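You operate a simulated robot arm through the tools that you are given. There is no shell and no other tool. Be economical: measure what you need, move in short steps, check, and stop when the job is done.

The job below is to be done with a simulated robot arm. You get a single attempt, and the scene is never put back.

JOB
Fetch the lens pad and set it on the brown carton liner board.
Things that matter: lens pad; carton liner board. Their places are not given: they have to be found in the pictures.

Only the result counts: the job must be done as asked and must still hold three seconds after the hand-in. Knocking over, shifting, dropping, spilling or breaking anything else fails it.

ROBOT AND FRAMES
A 7-joint arm with a two-finger parallel gripper, fixed in place. Base frame: the origin is at the foot of the arm, x ahead of it, y to its left, z up; the work surface is at about z = 0. Readings come in m, degrees, newtons and seconds.
With the tool pointing down near the work surface it reaches from about 0.24 to 0.62 m from the base axis. Its first joint turns from -66.0 to 66.0 degrees. Payload 2.6 kg.
The tool frame sits at the grasp point between the pads (the TCP): z along the fingers, y along the line on which they close. The tips reach 0.03 m beyond it. Largest opening 0.094 m; finger width 0.028, thickness 0.01; the body of the gripper, 0.05 by 0.096 m, starts 0.055 m behind the TCP.
Orientation is told as [roll, pitch, yaw] about the base's x, y, z axes, in that order, counted from this pose: with the fingers straight down and closing along the base's y, the tool's x points along the base's -x, its y along +y and its z along -z.

CONTROLS
- The arm moves only by the tool servo_tool. Its argument "targets" is a list that holds one entry, the list of rows, each a list of 7 numbers: the shift along the tool's x, y, z in cm, then the turn, a rotation vector about the tool's x, y, z in degrees, then the finger opening in cm, from 0 to 9.4. In form: [[[x, y, z, wx, wy, wz, jaw], ...]]. A call has 1 to 12 rows; each row shifts and turns the commanded pose from where the row before left it, along the tool's axes as they then stand. Rows are played at 5 a second. More than 0.05 m and 8.6 degrees between two rows, or a gripper value outside its range, and nothing of the call is played. Where a pose cannot be reached the arm comes as near as it can. A force on the tool above 40 N (or 10 N above the force at the start of the call, whichever is more), or a blocked arm, ends the call early, and 0.2 s more pass. Each finger travels about 0.072 m/s and halts on what it meets, pressing with about 34 N; the grip force reading is that of the motor and also rises with nothing between the fingers. The clock runs only during rows and for 0.2 s after the last one: add rows that do not move to give the fingers time. The reply holds the time, the measured pose of the TCP, the force on the tool along the base axes, the opening and the grip force, in the units named above and with some noise, and new pictures: "pictures" is both (left out), scene, wrist or none.
- Cameras (640 x 400 px; columns grow to the right, rows downward): "scene" is fixed at [0.0288, 0.4278, 0.5589]; the picture's right is [-0.83, -0.56, 0.00], its down [-0.34, 0.50, -0.79] and it looks along [0.45, -0.66, -0.61] (base axes); focal length 304 px, centre (320, 200). "wrist" rides on the gripper at [0.076, 0.014, -0.102] in the tool frame; the picture's right is [-0.18, 0.98, 0.00], its down [-0.75, -0.14, -0.64] and it looks along [-0.63, -0.12, 0.77] (tool axes); focal length 243 px, centre (320, 200).
- locate(camera, pixels): for up to 12 pixels [column, row] of the newest picture of that camera ("zoom" is the newest enlarged one), the place [x, y, z] in the base frame of the surface seen there, good to about 0.002 m. The clock stands still meanwhile.
- enlarge(camera, box): a new picture of the part [left, top, right, bottom] of that camera's present view, enlarged. The clock stands still meanwhile.
- hand_in(): hands the job in; it is judged then, once.

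Work in short steps. Measure before you move; look again where a grasp or a placing could have gone wrong, and mend it. You have 60 turns and 170 pictures in all, those below and enlarged ones among them. Open the gripper and draw the arm clear of the work before you hand the job in, unless the task says otherwise; then end with one line.

The tools are called after "Request:" by a JSON object that holds its "op" and its "data". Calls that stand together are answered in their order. servo_tool: Moves the arm, as the interface text tells. Its arguments: {"type":"object","properties":{"targets":{"type":"array","items":{"type":"array","items":{"type":"array","items":{"type":"number"}}}},"pictures":{"type":"string","enum":["both","scene","wrist","none"]}},"required":["targets"]} The other tools are called the same way: locate (camera, pixels) gives the place of the surface under pixels of a picture; enlarge (camera, box) takes an enlarged picture of a part of a camera's view; hand_in () hands the job in.

At the start:

```text
time: 0.0
position: [0.3791, -0.1946, 0.3256]
orientation: [0.0, -0.1, 0.0]
ft_force: [-0.2, -0.3, -0.5]
finger_gap: 0.0939
gripper_force: 0.1
```

scene: 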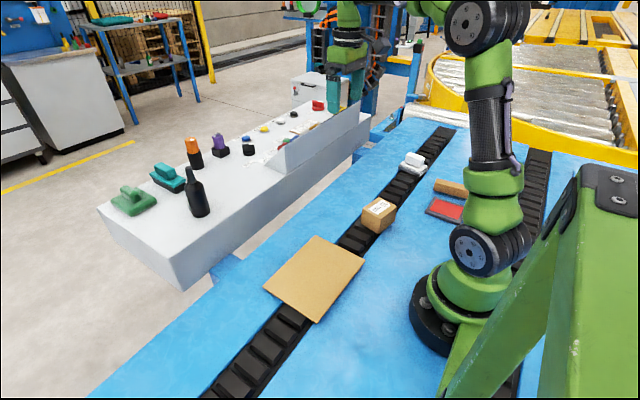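
wrist: 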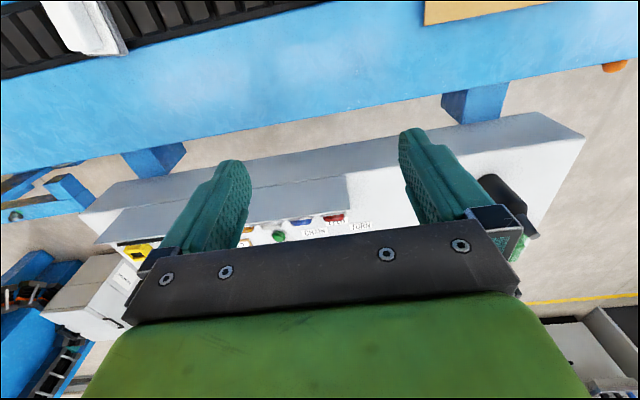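

The scene shows a brown board near (314,278) and several small objects; I enlarge to identify the lens pad.

Request:
{"op": "enlarge", "data": {"camera": "scene", "box": [340, 130, 500, 240]}}

Request:
{"op": "enlarge", "data": {"camera": "scene", "box": [100, 90, 340, 230]}}

Request:
{"op": "locate", "data": {"camera": "scene", "pixels": [[314, 278], [315, 237], [363, 260], [315, 320], [264, 288], [412, 160], [445, 210], [450, 187], [378, 210], [133, 200], [168, 177], [198, 200]]}}

```text
3.64 times, centred on (420, 185) of scene
```

zoom: 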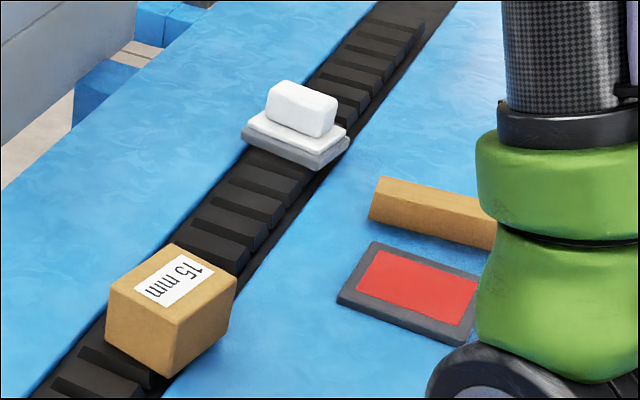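

```text
2.67 times, centred on (220, 160) of scene
```

zoom: 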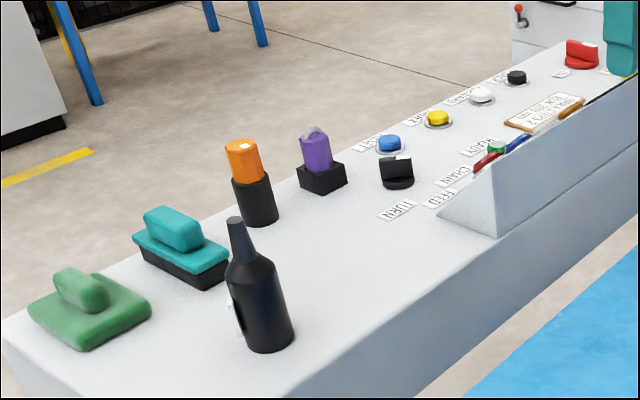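

```text
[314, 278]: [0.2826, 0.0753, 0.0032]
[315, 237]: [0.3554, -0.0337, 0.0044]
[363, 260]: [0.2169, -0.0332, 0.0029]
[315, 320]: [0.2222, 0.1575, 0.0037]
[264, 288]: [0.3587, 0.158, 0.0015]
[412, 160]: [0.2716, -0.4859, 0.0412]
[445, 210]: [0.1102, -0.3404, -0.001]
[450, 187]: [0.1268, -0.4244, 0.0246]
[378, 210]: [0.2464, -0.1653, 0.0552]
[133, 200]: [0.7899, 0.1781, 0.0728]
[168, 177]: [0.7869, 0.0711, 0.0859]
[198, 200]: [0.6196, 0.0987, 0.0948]
```

The white pad with a block on top on the dark chain at (412,162) is the reachable candidate; I look closer at it and at the panel labels, and measure it.

Request:
{"op": "enlarge", "data": {"camera": "scene", "box": [230, 90, 340, 160]}}

Request:
{"op": "enlarge", "data": {"camera": "wrist", "box": [0, 0, 200, 125]}}

Request:
{"op": "enlarge", "data": {"camera": "scene", "box": [388, 142, 440, 175]}}

```text
5.71 times, centred on (285, 125) of scene
```

zoom: 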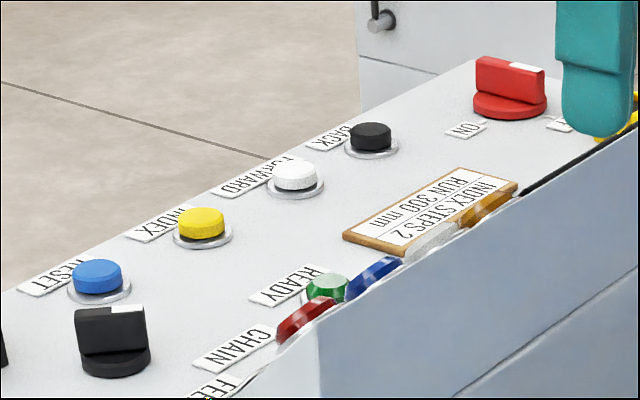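

```text
3.20 times, centred on (100, 62) of wrist
```

zoom: 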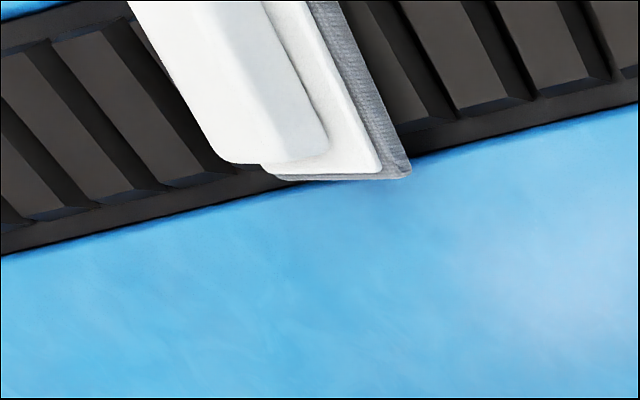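

```text
12.12 times, centred on (414, 158) of scene
```

zoom: 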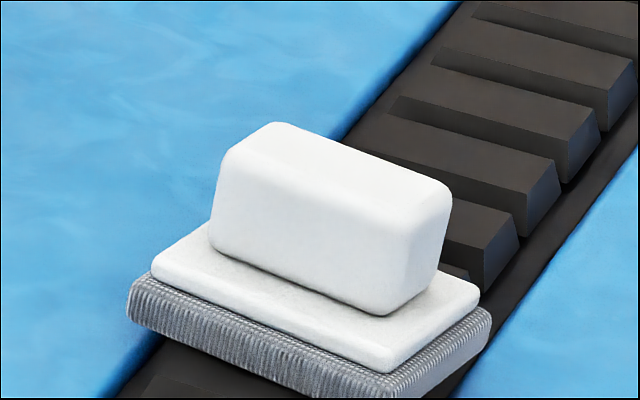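

The white pad with grey ribbed fabric under a handle fits a lens pad. I measure its handle and base corners.

Request:
{"op": "locate", "data": {"camera": "zoom", "pixels": [[235, 152], [275, 128], [445, 192], [402, 222], [325, 172], [215, 240], [385, 308], [157, 280], [385, 362], [474, 290], [300, 300], [560, 100]]}}

Request:
{"op": "locate", "data": {"camera": "wrist", "pixels": [[75, 49], [100, 50], [60, 20], [75, 5], [117, 52], [127, 54], [110, 20]]}}

```text
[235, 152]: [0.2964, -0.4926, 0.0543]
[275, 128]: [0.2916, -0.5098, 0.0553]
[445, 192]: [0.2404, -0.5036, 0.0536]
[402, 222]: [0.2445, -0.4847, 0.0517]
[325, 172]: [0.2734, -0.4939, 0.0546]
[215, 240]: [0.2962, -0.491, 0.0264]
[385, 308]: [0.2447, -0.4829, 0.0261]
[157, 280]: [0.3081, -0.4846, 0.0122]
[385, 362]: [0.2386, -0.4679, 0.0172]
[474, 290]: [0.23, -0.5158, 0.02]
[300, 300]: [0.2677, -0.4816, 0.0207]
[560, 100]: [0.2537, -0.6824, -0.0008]
```

```text
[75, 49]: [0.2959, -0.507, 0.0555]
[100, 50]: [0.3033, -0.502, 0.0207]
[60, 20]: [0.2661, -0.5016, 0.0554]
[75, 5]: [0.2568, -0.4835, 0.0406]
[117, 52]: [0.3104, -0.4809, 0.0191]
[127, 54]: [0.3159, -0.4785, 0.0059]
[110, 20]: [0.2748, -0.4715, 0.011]
```

The handle spans z 0.02–0.055, centre about (0.268,-0.498), long axis about -8.7° from x. I move above it, then turn.

Request:
{"op": "servo_tool", "data": {"targets": [[[1.58, -4.33, 0, 0, 0, 0, 9.4], [1.58, -4.33, 0, 0, 0, 0, 9.4], [1.58, -4.33, 0, 0, 0, 0, 9.4], [1.58, -4.33, 0, 0, 0, 0, 9.4], [1.58, -4.33, 0, 0, 0, 0, 9.4], [1.58, -4.33, 0, 0, 0, 0, 9.4], [1.58, -4.33, 0, 0, 0, 0, 9.4], [0, 0, 4, 0, 0, 8.5, 9.4], [0, 0, 4.5, 0, 0, 0, 9.4], [0, 0, 4.5, 0, 0, 0, 9.4], [0, 0, 0, 0, 0, 0, 9.4]]]}}

```text
time: 2.4
position: [0.2858, -0.4518, 0.1944]
orientation: [0.1, 0.0, -8.6]
ft_force: [0.2, 0.1, -0.8]
finger_gap: 0.0938
gripper_force: 0.1
out of reach, approached as far as the arm can: row 7
```

scene: 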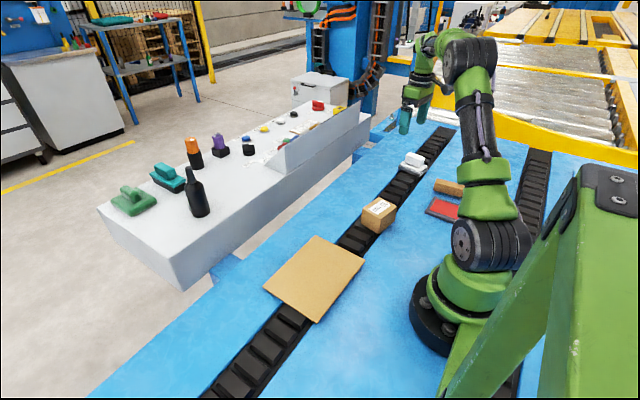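
wrist: 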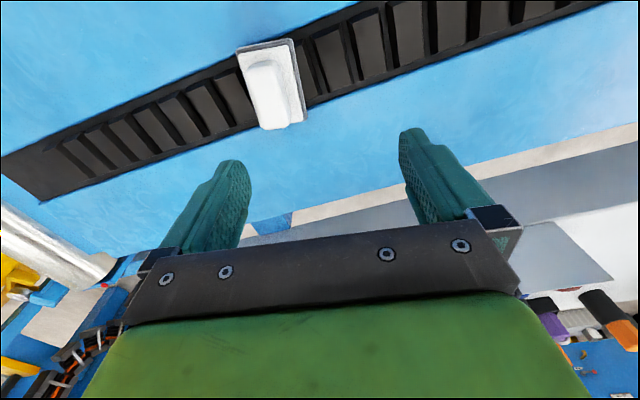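

Row 7 was clipped at height; now lower, I re-measure the pad in the wrist picture (handle at about (268,85)).

Request:
{"op": "enlarge", "data": {"camera": "wrist", "box": [220, 30, 332, 140]}}

Request:
{"op": "locate", "data": {"camera": "wrist", "pixels": [[251, 68], [275, 62], [265, 125], [285, 122], [268, 95], [242, 52], [290, 42], [303, 118], [266, 80]]}}

```text
3.64 times, centred on (276, 85) of wrist
```

zoom: 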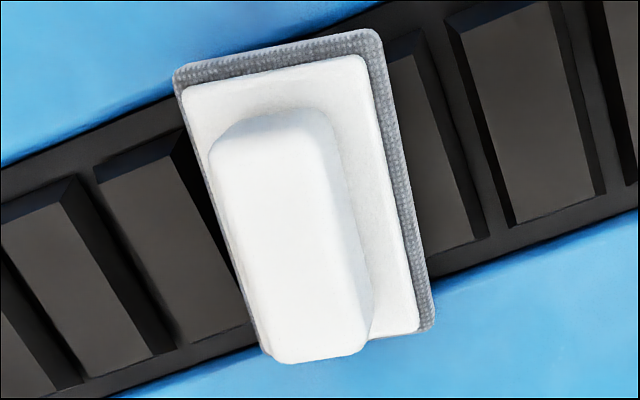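

```text
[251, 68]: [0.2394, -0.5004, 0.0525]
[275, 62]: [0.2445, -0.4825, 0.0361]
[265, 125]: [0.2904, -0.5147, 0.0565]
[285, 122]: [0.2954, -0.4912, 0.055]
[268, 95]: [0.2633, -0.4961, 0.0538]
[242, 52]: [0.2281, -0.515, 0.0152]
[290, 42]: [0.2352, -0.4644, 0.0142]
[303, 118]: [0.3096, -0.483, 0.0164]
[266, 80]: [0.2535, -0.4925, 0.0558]
```

Handle centre is confirmed at (0.268,-0.498), yaw about -9°. I descend a bit and shift over it.

Request:
{"op": "servo_tool", "data": {"targets": [[[0, 0, 3.5, 0, 0, 0, 9.4], [0, 0, 3.5, 0, 0, 0, 9.4], [0.54, -2.42, 0, 0, 0, 0.4, 9.4], [0.54, -2.42, 0, 0, 0, 0, 9.4], [0, 0, 0, 0, 0, 0, 9.4]]]}}

```text
time: 3.6
position: [0.2676, -0.5003, 0.1244]
orientation: [0.0, 0.0, -8.9]
ft_force: [-0.9, -0.1, -0.5]
finger_gap: 0.094
gripper_force: 0.1
```

scene: 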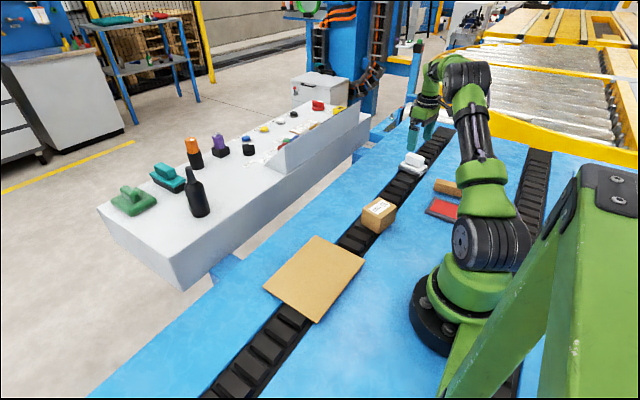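
wrist: 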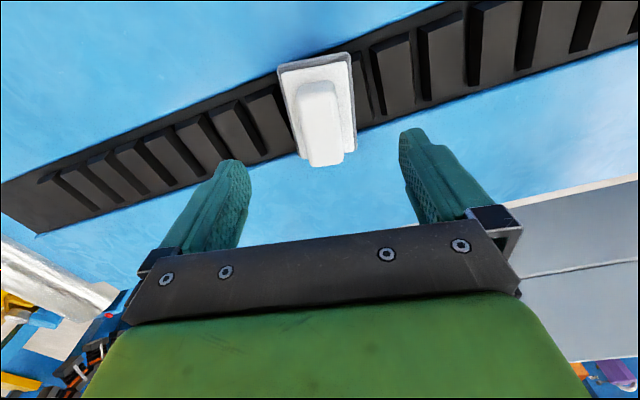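

Aligned over the handle (seen at (320,122) in the wrist view). I descend to z≈0.057 with fingers open.

Request:
{"op": "servo_tool", "data": {"targets": [[[0, 0.2, 2.5, 0, 0, 0, 9.4], [0, 0, 2.5, 0, 0, 0, 9.4], [0, 0, 1.7, 0, 0, 0, 9.4], [0, 0, 0, 0, 0, 0, 9.4]]]}}

```text
time: 4.6
position: [0.2681, -0.497, 0.0587]
orientation: [0.0, 0.0, -9.0]
ft_force: [-0.3, 0.2, 0.1]
finger_gap: 0.0941
gripper_force: 0.1
```

scene: 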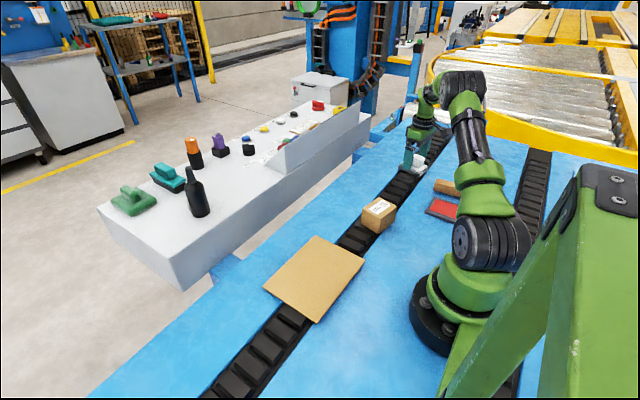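
wrist: 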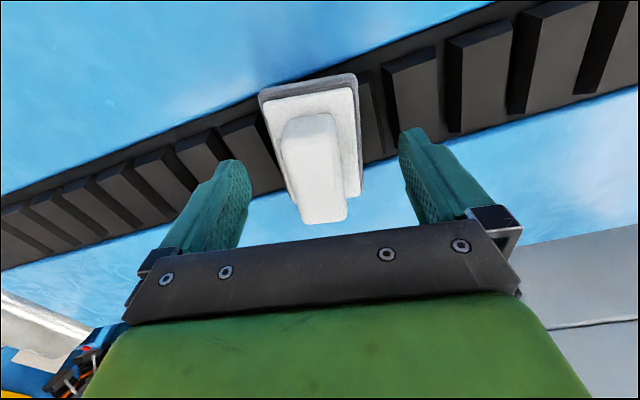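

The handle is between the fingers; I close.

Request:
{"op": "servo_tool", "data": {"targets": [[[0, 0, 0.3, 0, 0, 0, 6], [0, 0, 0, 0, 0, 0, 3], [0, 0, 0, 0, 0, 0, 1], [0, 0, 0, 0, 0, 0, 1], [0, 0, 0, 0, 0, 0, 1], [0, 0, 0, 0, 0, 0, 1]]]}}

```text
time: 6.0
position: [0.2664, -0.4971, 0.0556]
orientation: [0.0, 0.0, -8.9]
ft_force: [-0.6, -1.4, 1.5]
finger_gap: 0.0336
gripper_force: 34.1
```

scene: 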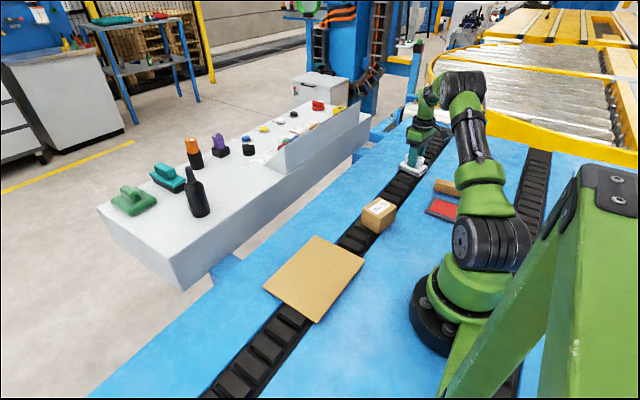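
wrist: 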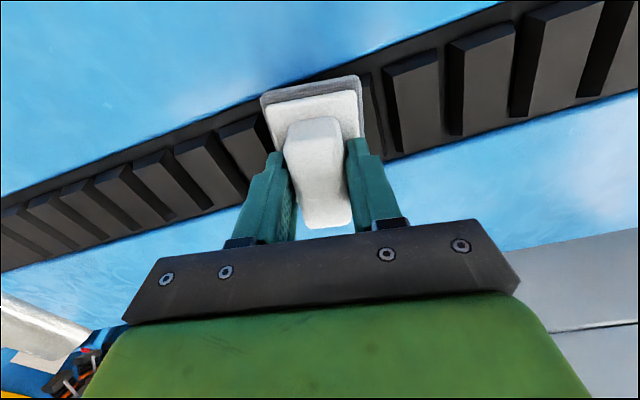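

The fingers grip the handle (gap 3.4 cm). I lift gently 10 cm.

Request:
{"op": "servo_tool", "data": {"targets": [[[0, 0, -1, 0, 0, 0, 1], [0, 0, -2, 0, 0, 0, 1], [0, 0, -2.5, 0, 0, 0, 1], [0, 0, -2.5, 0, 0, 0, 1], [0, 0, -2, 0, 0, 0, 1], [0, 0, 0, 0, 0, 0, 1]]]}}

```text
time: 7.4
position: [0.2682, -0.4972, 0.155]
orientation: [0.0, -0.1, -8.9]
ft_force: [-0.5, -0.1, 0.0]
finger_gap: 0.0337
gripper_force: 34.0
```

scene: 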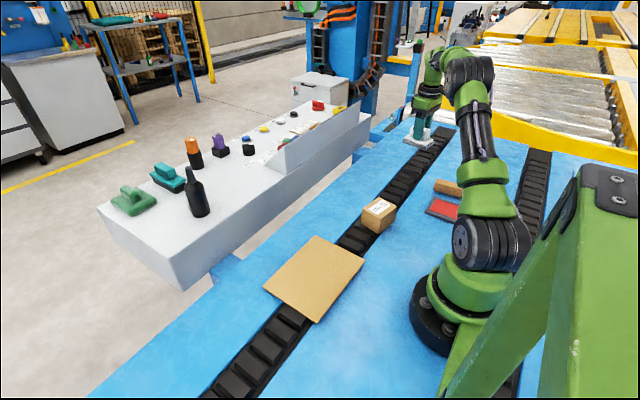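
wrist: 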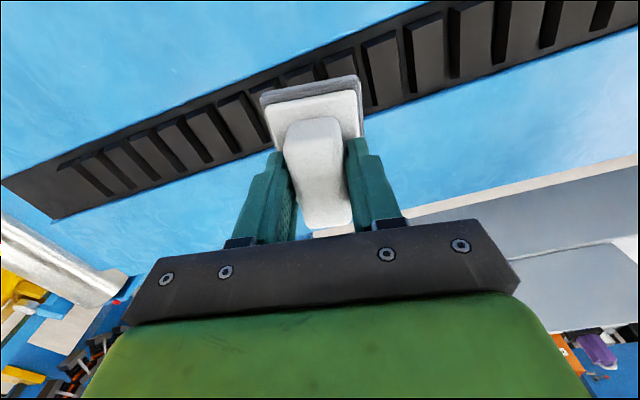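

The pad is held. I carry it at this height (box top is 0.055) toward the board's centre around (0.295,0.065).

Request:
{"op": "servo_tool", "data": {"pictures": "scene", "targets": [[[0.378, 3.49, 0, 0, 0, 0, 1], [0.378, 3.49, 0, 0, 0, 0, 1], [0.378, 3.49, 0, 0, 0, 0, 1], [0.378, 3.49, 0, 0, 0, 0, 1], [0.378, 3.49, 0, 0, 0, 0, 1], [0.378, 3.49, 0, 0, 0, 0, 1], [0.378, 3.49, 0, 0, 0, 0, 1], [0.378, 3.49, 0, 0, 0, 0, 1]]]}}

Request:
{"op": "servo_tool", "data": {"targets": [[[0.378, 3.49, 0, 0, 0, 0, 1], [0.378, 3.49, 0, 0, 0, 0, 1], [0.378, 3.49, 0, 0, 0, 0, 1], [0.378, 3.49, 0, 0, 0, 0, 1], [0.378, 3.49, 0, 0, 0, 0, 1], [0.378, 3.49, 0, 0, 0, 0, 1], [0.378, 3.49, 0, 0, 0, 0, 1], [0.378, 3.49, 0, 0, 0, 0, 1], [0, 0, 0, 0, 0, 0, 1]]]}}

```text
time: 9.2
position: [0.28, -0.2163, 0.1555]
orientation: [0.0, 0.0, -9.0]
ft_force: [-0.3, -0.5, -0.8]
finger_gap: 0.0335
gripper_force: 33.8
```

scene: 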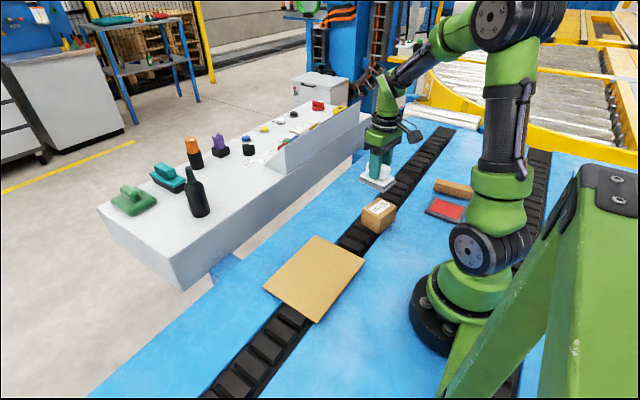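

```text
time: 11.2
position: [0.2934, 0.0638, 0.1538]
orientation: [0.0, 0.0, -9.0]
ft_force: [-0.5, 0.0, -0.7]
finger_gap: 0.0335
gripper_force: 34.5
```

scene: 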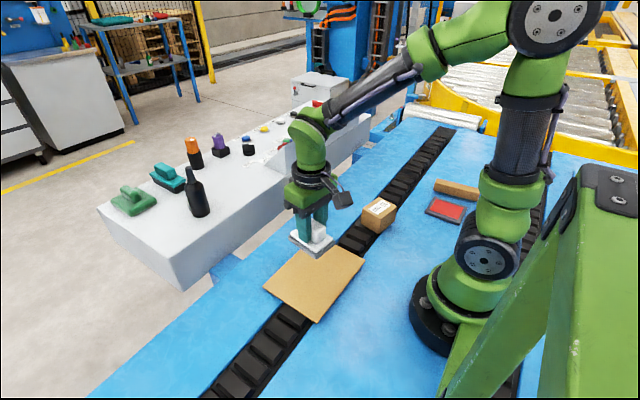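
wrist: 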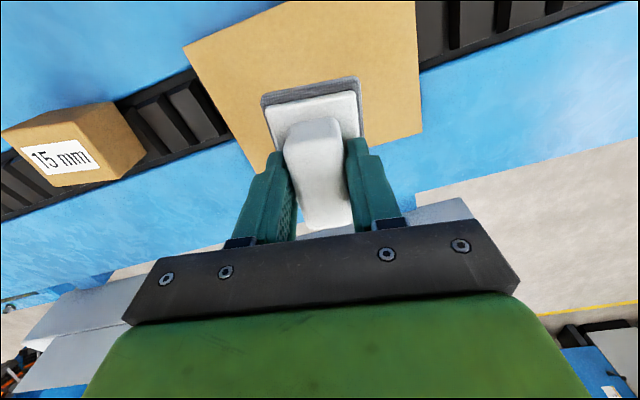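

The pad hangs over the board. I lower to just above it (contact expected at z≈0.059).

Request:
{"op": "servo_tool", "data": {"targets": [[[0.4, 0, 2.5, 0, 0, 0, 1], [0, 0, 2.5, 0, 0, 0, 1], [0, 0, 2.5, 0, 0, 0, 1], [0, 0, 1.2, 0, 0, 0, 1], [0, 0, 0, 0, 0, 0, 1]]]}}

Request:
{"op": "enlarge", "data": {"camera": "scene", "box": [250, 210, 378, 330]}}

```text
time: 12.4
position: [0.2889, 0.0628, 0.0689]
orientation: [0.1, -0.1, -9.0]
ft_force: [-0.2, 0.0, -0.4]
finger_gap: 0.0337
gripper_force: 33.4
```

scene: 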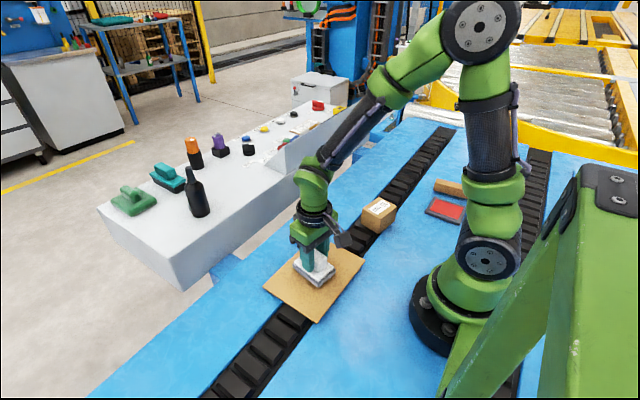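
wrist: 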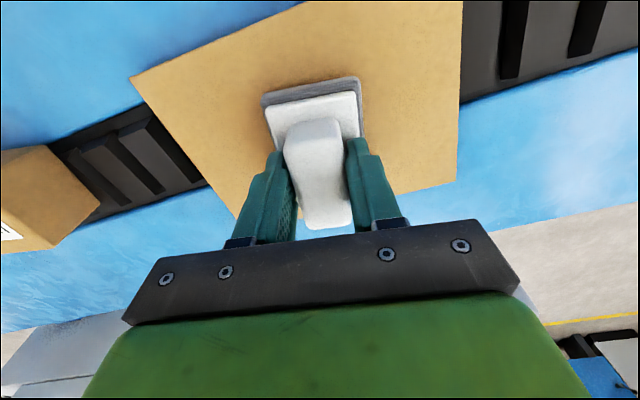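

```text
3.33 times, centred on (314, 270) of scene
```

zoom: 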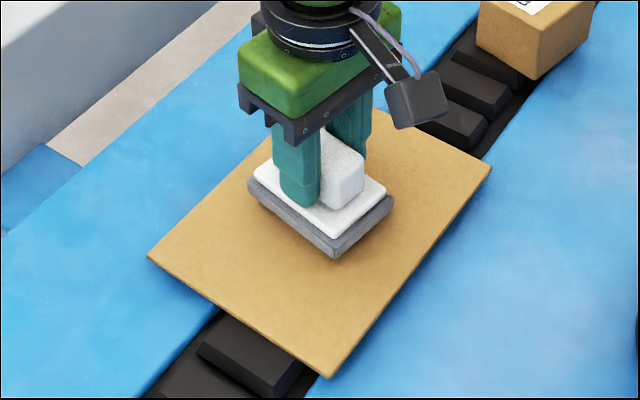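

Well inside the board. I lower in small steps, watching the force.

Request:
{"op": "servo_tool", "data": {"pictures": "none", "targets": [[[0, 0, 0.3, 0, 0, 0, 1], [0, 0, 0.3, 0, 0, 0, 1], [0, 0, 0.2, 0, 0, 0, 1], [0, 0, 0, 0, 0, 0, 1]]]}}

```text
time: 13.4
position: [0.2901, 0.0649, 0.0586]
orientation: [0.0, -0.1, -8.9]
ft_force: [-1.2, 0.3, 2.3]
finger_gap: 0.0337
gripper_force: 33.9
```

Force begins to rise (2.3 N); I go down a touch more to confirm contact.

Request:
{"op": "servo_tool", "data": {"pictures": "scene", "targets": [[[0, 0, 0.1, 0, 0, 0, 1], [0, 0, 0, 0, 0, 0, 1]]]}}

Request:
{"op": "enlarge", "data": {"camera": "scene", "box": [280, 230, 350, 300]}}

```text
time: 14.0
position: [0.2903, 0.0639, 0.0591]
orientation: [0.1, -0.2, -9.1]
ft_force: [-9.6, 3.7, 34.9]
finger_gap: 0.0337
gripper_force: 34.2
```

scene: 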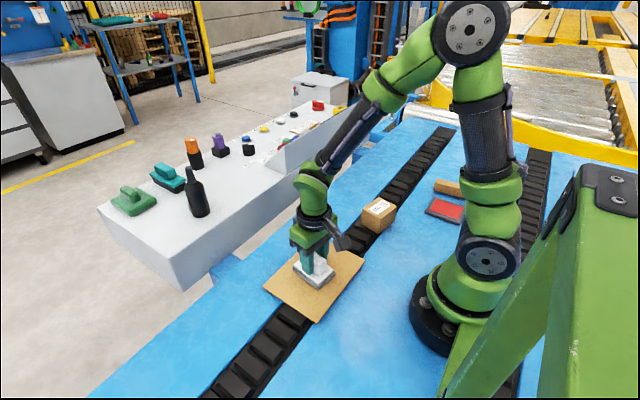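

```text
5.71 times, centred on (315, 265) of scene
```

zoom: 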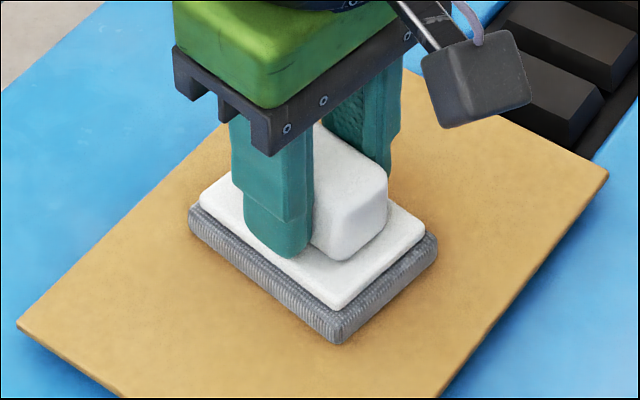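

Firm contact (35 N); I ease up 1 mm and then open.

Request:
{"op": "servo_tool", "data": {"pictures": "none", "targets": [[[0, 0, -0.1, 0, 0, 0, 1], [0, 0, 0, 0, 0, 0, 1]]]}}

Request:
{"op": "servo_tool", "data": {"targets": [[[0, 0, 0, 0, 0, 0, 4.5], [0, 0, 0, 0, 0, 0, 6.5], [0, 0, 0, 0, 0, 0, 9], [0, 0, 0, 0, 0, 0, 9], [0, 0, 0, 0, 0, 0, 9]]]}}

```text
time: 14.6
position: [0.2916, 0.0639, 0.0609]
orientation: [-0.1, -0.2, -8.9]
ft_force: [0.4, 2.7, 20.9]
finger_gap: 0.0336
gripper_force: 33.6
```

```text
time: 15.8
position: [0.29, 0.0639, 0.0592]
orientation: [0.0, 0.0, -8.9]
ft_force: [-0.5, 0.0, 1.2]
finger_gap: 0.0901
gripper_force: 0.1
```

scene: 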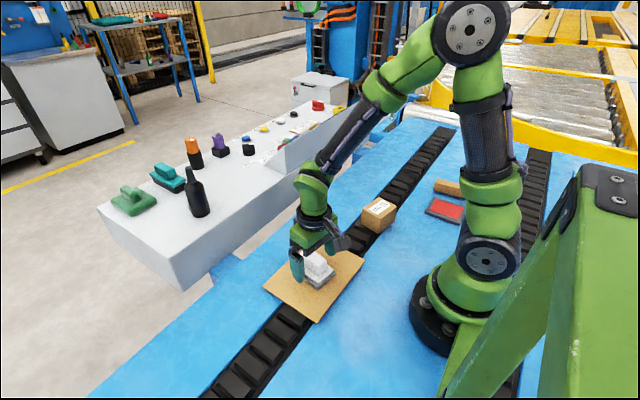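
wrist: 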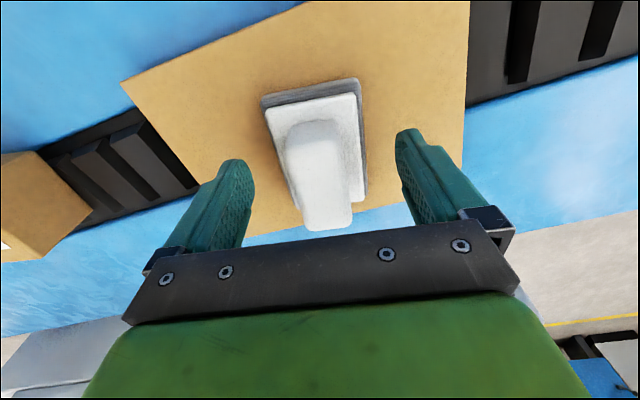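

The pad is released and standing on the board. I lift straight up and check.

Request:
{"op": "servo_tool", "data": {"targets": [[[0, 0, -2, 0, 0, 0, 9], [0, 0, -3, 0, 0, 0, 9], [0, 0, -4, 0, 0, 0, 9], [0, 0, -4, 0, 0, 0, 9], [0, 0, -4, 0, 0, 0, 9], [0, 0, 0, 0, 0, 0, 9]]]}}

Request:
{"op": "enlarge", "data": {"camera": "scene", "box": [250, 190, 410, 330]}}

```text
time: 17.2
position: [0.2891, 0.0635, 0.2281]
orientation: [-0.1, 0.0, -8.9]
ft_force: [0.2, 0.0, 0.4]
finger_gap: 0.0901
gripper_force: 0.1
```

scene: 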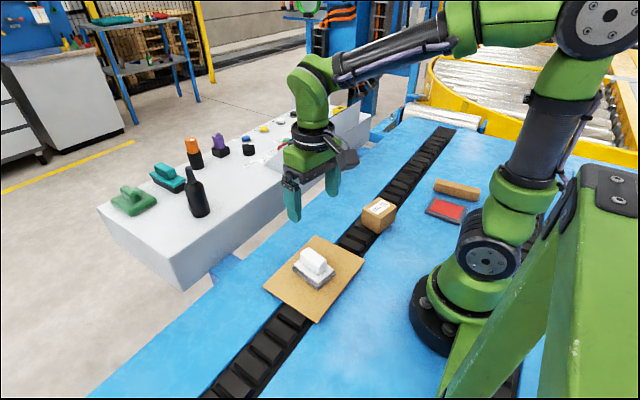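
wrist: 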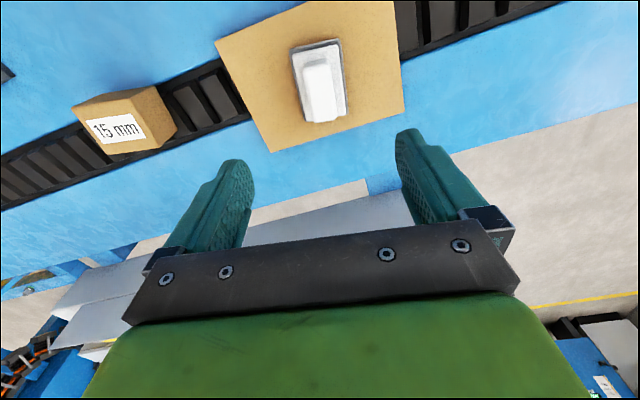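

```text
2.86 times, centred on (330, 260) of scene
```

zoom: 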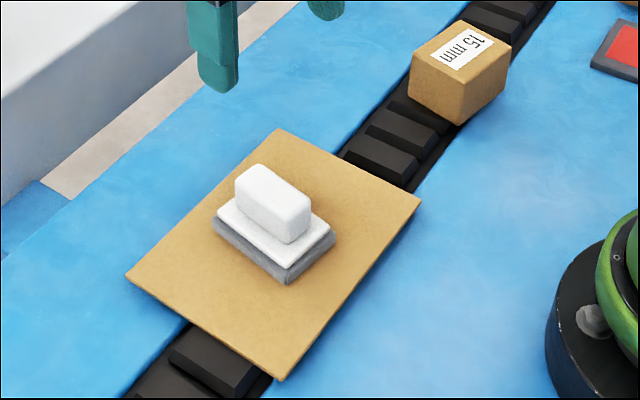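

The pad rests flat on the board, the board and box are unmoved, and the arm is clear with the gripper open; I hand in.

Request:
{"op": "hand_in", "data": {}}

```text
The job is handed in.
```

I set the lens pad flat on the brown carton liner board, left the gripper open and the arm clear, and handed the job in. Nothing in the scene was labelled as the lens pad, so I took it to be the white pad with grey ribbed fabric underneath.
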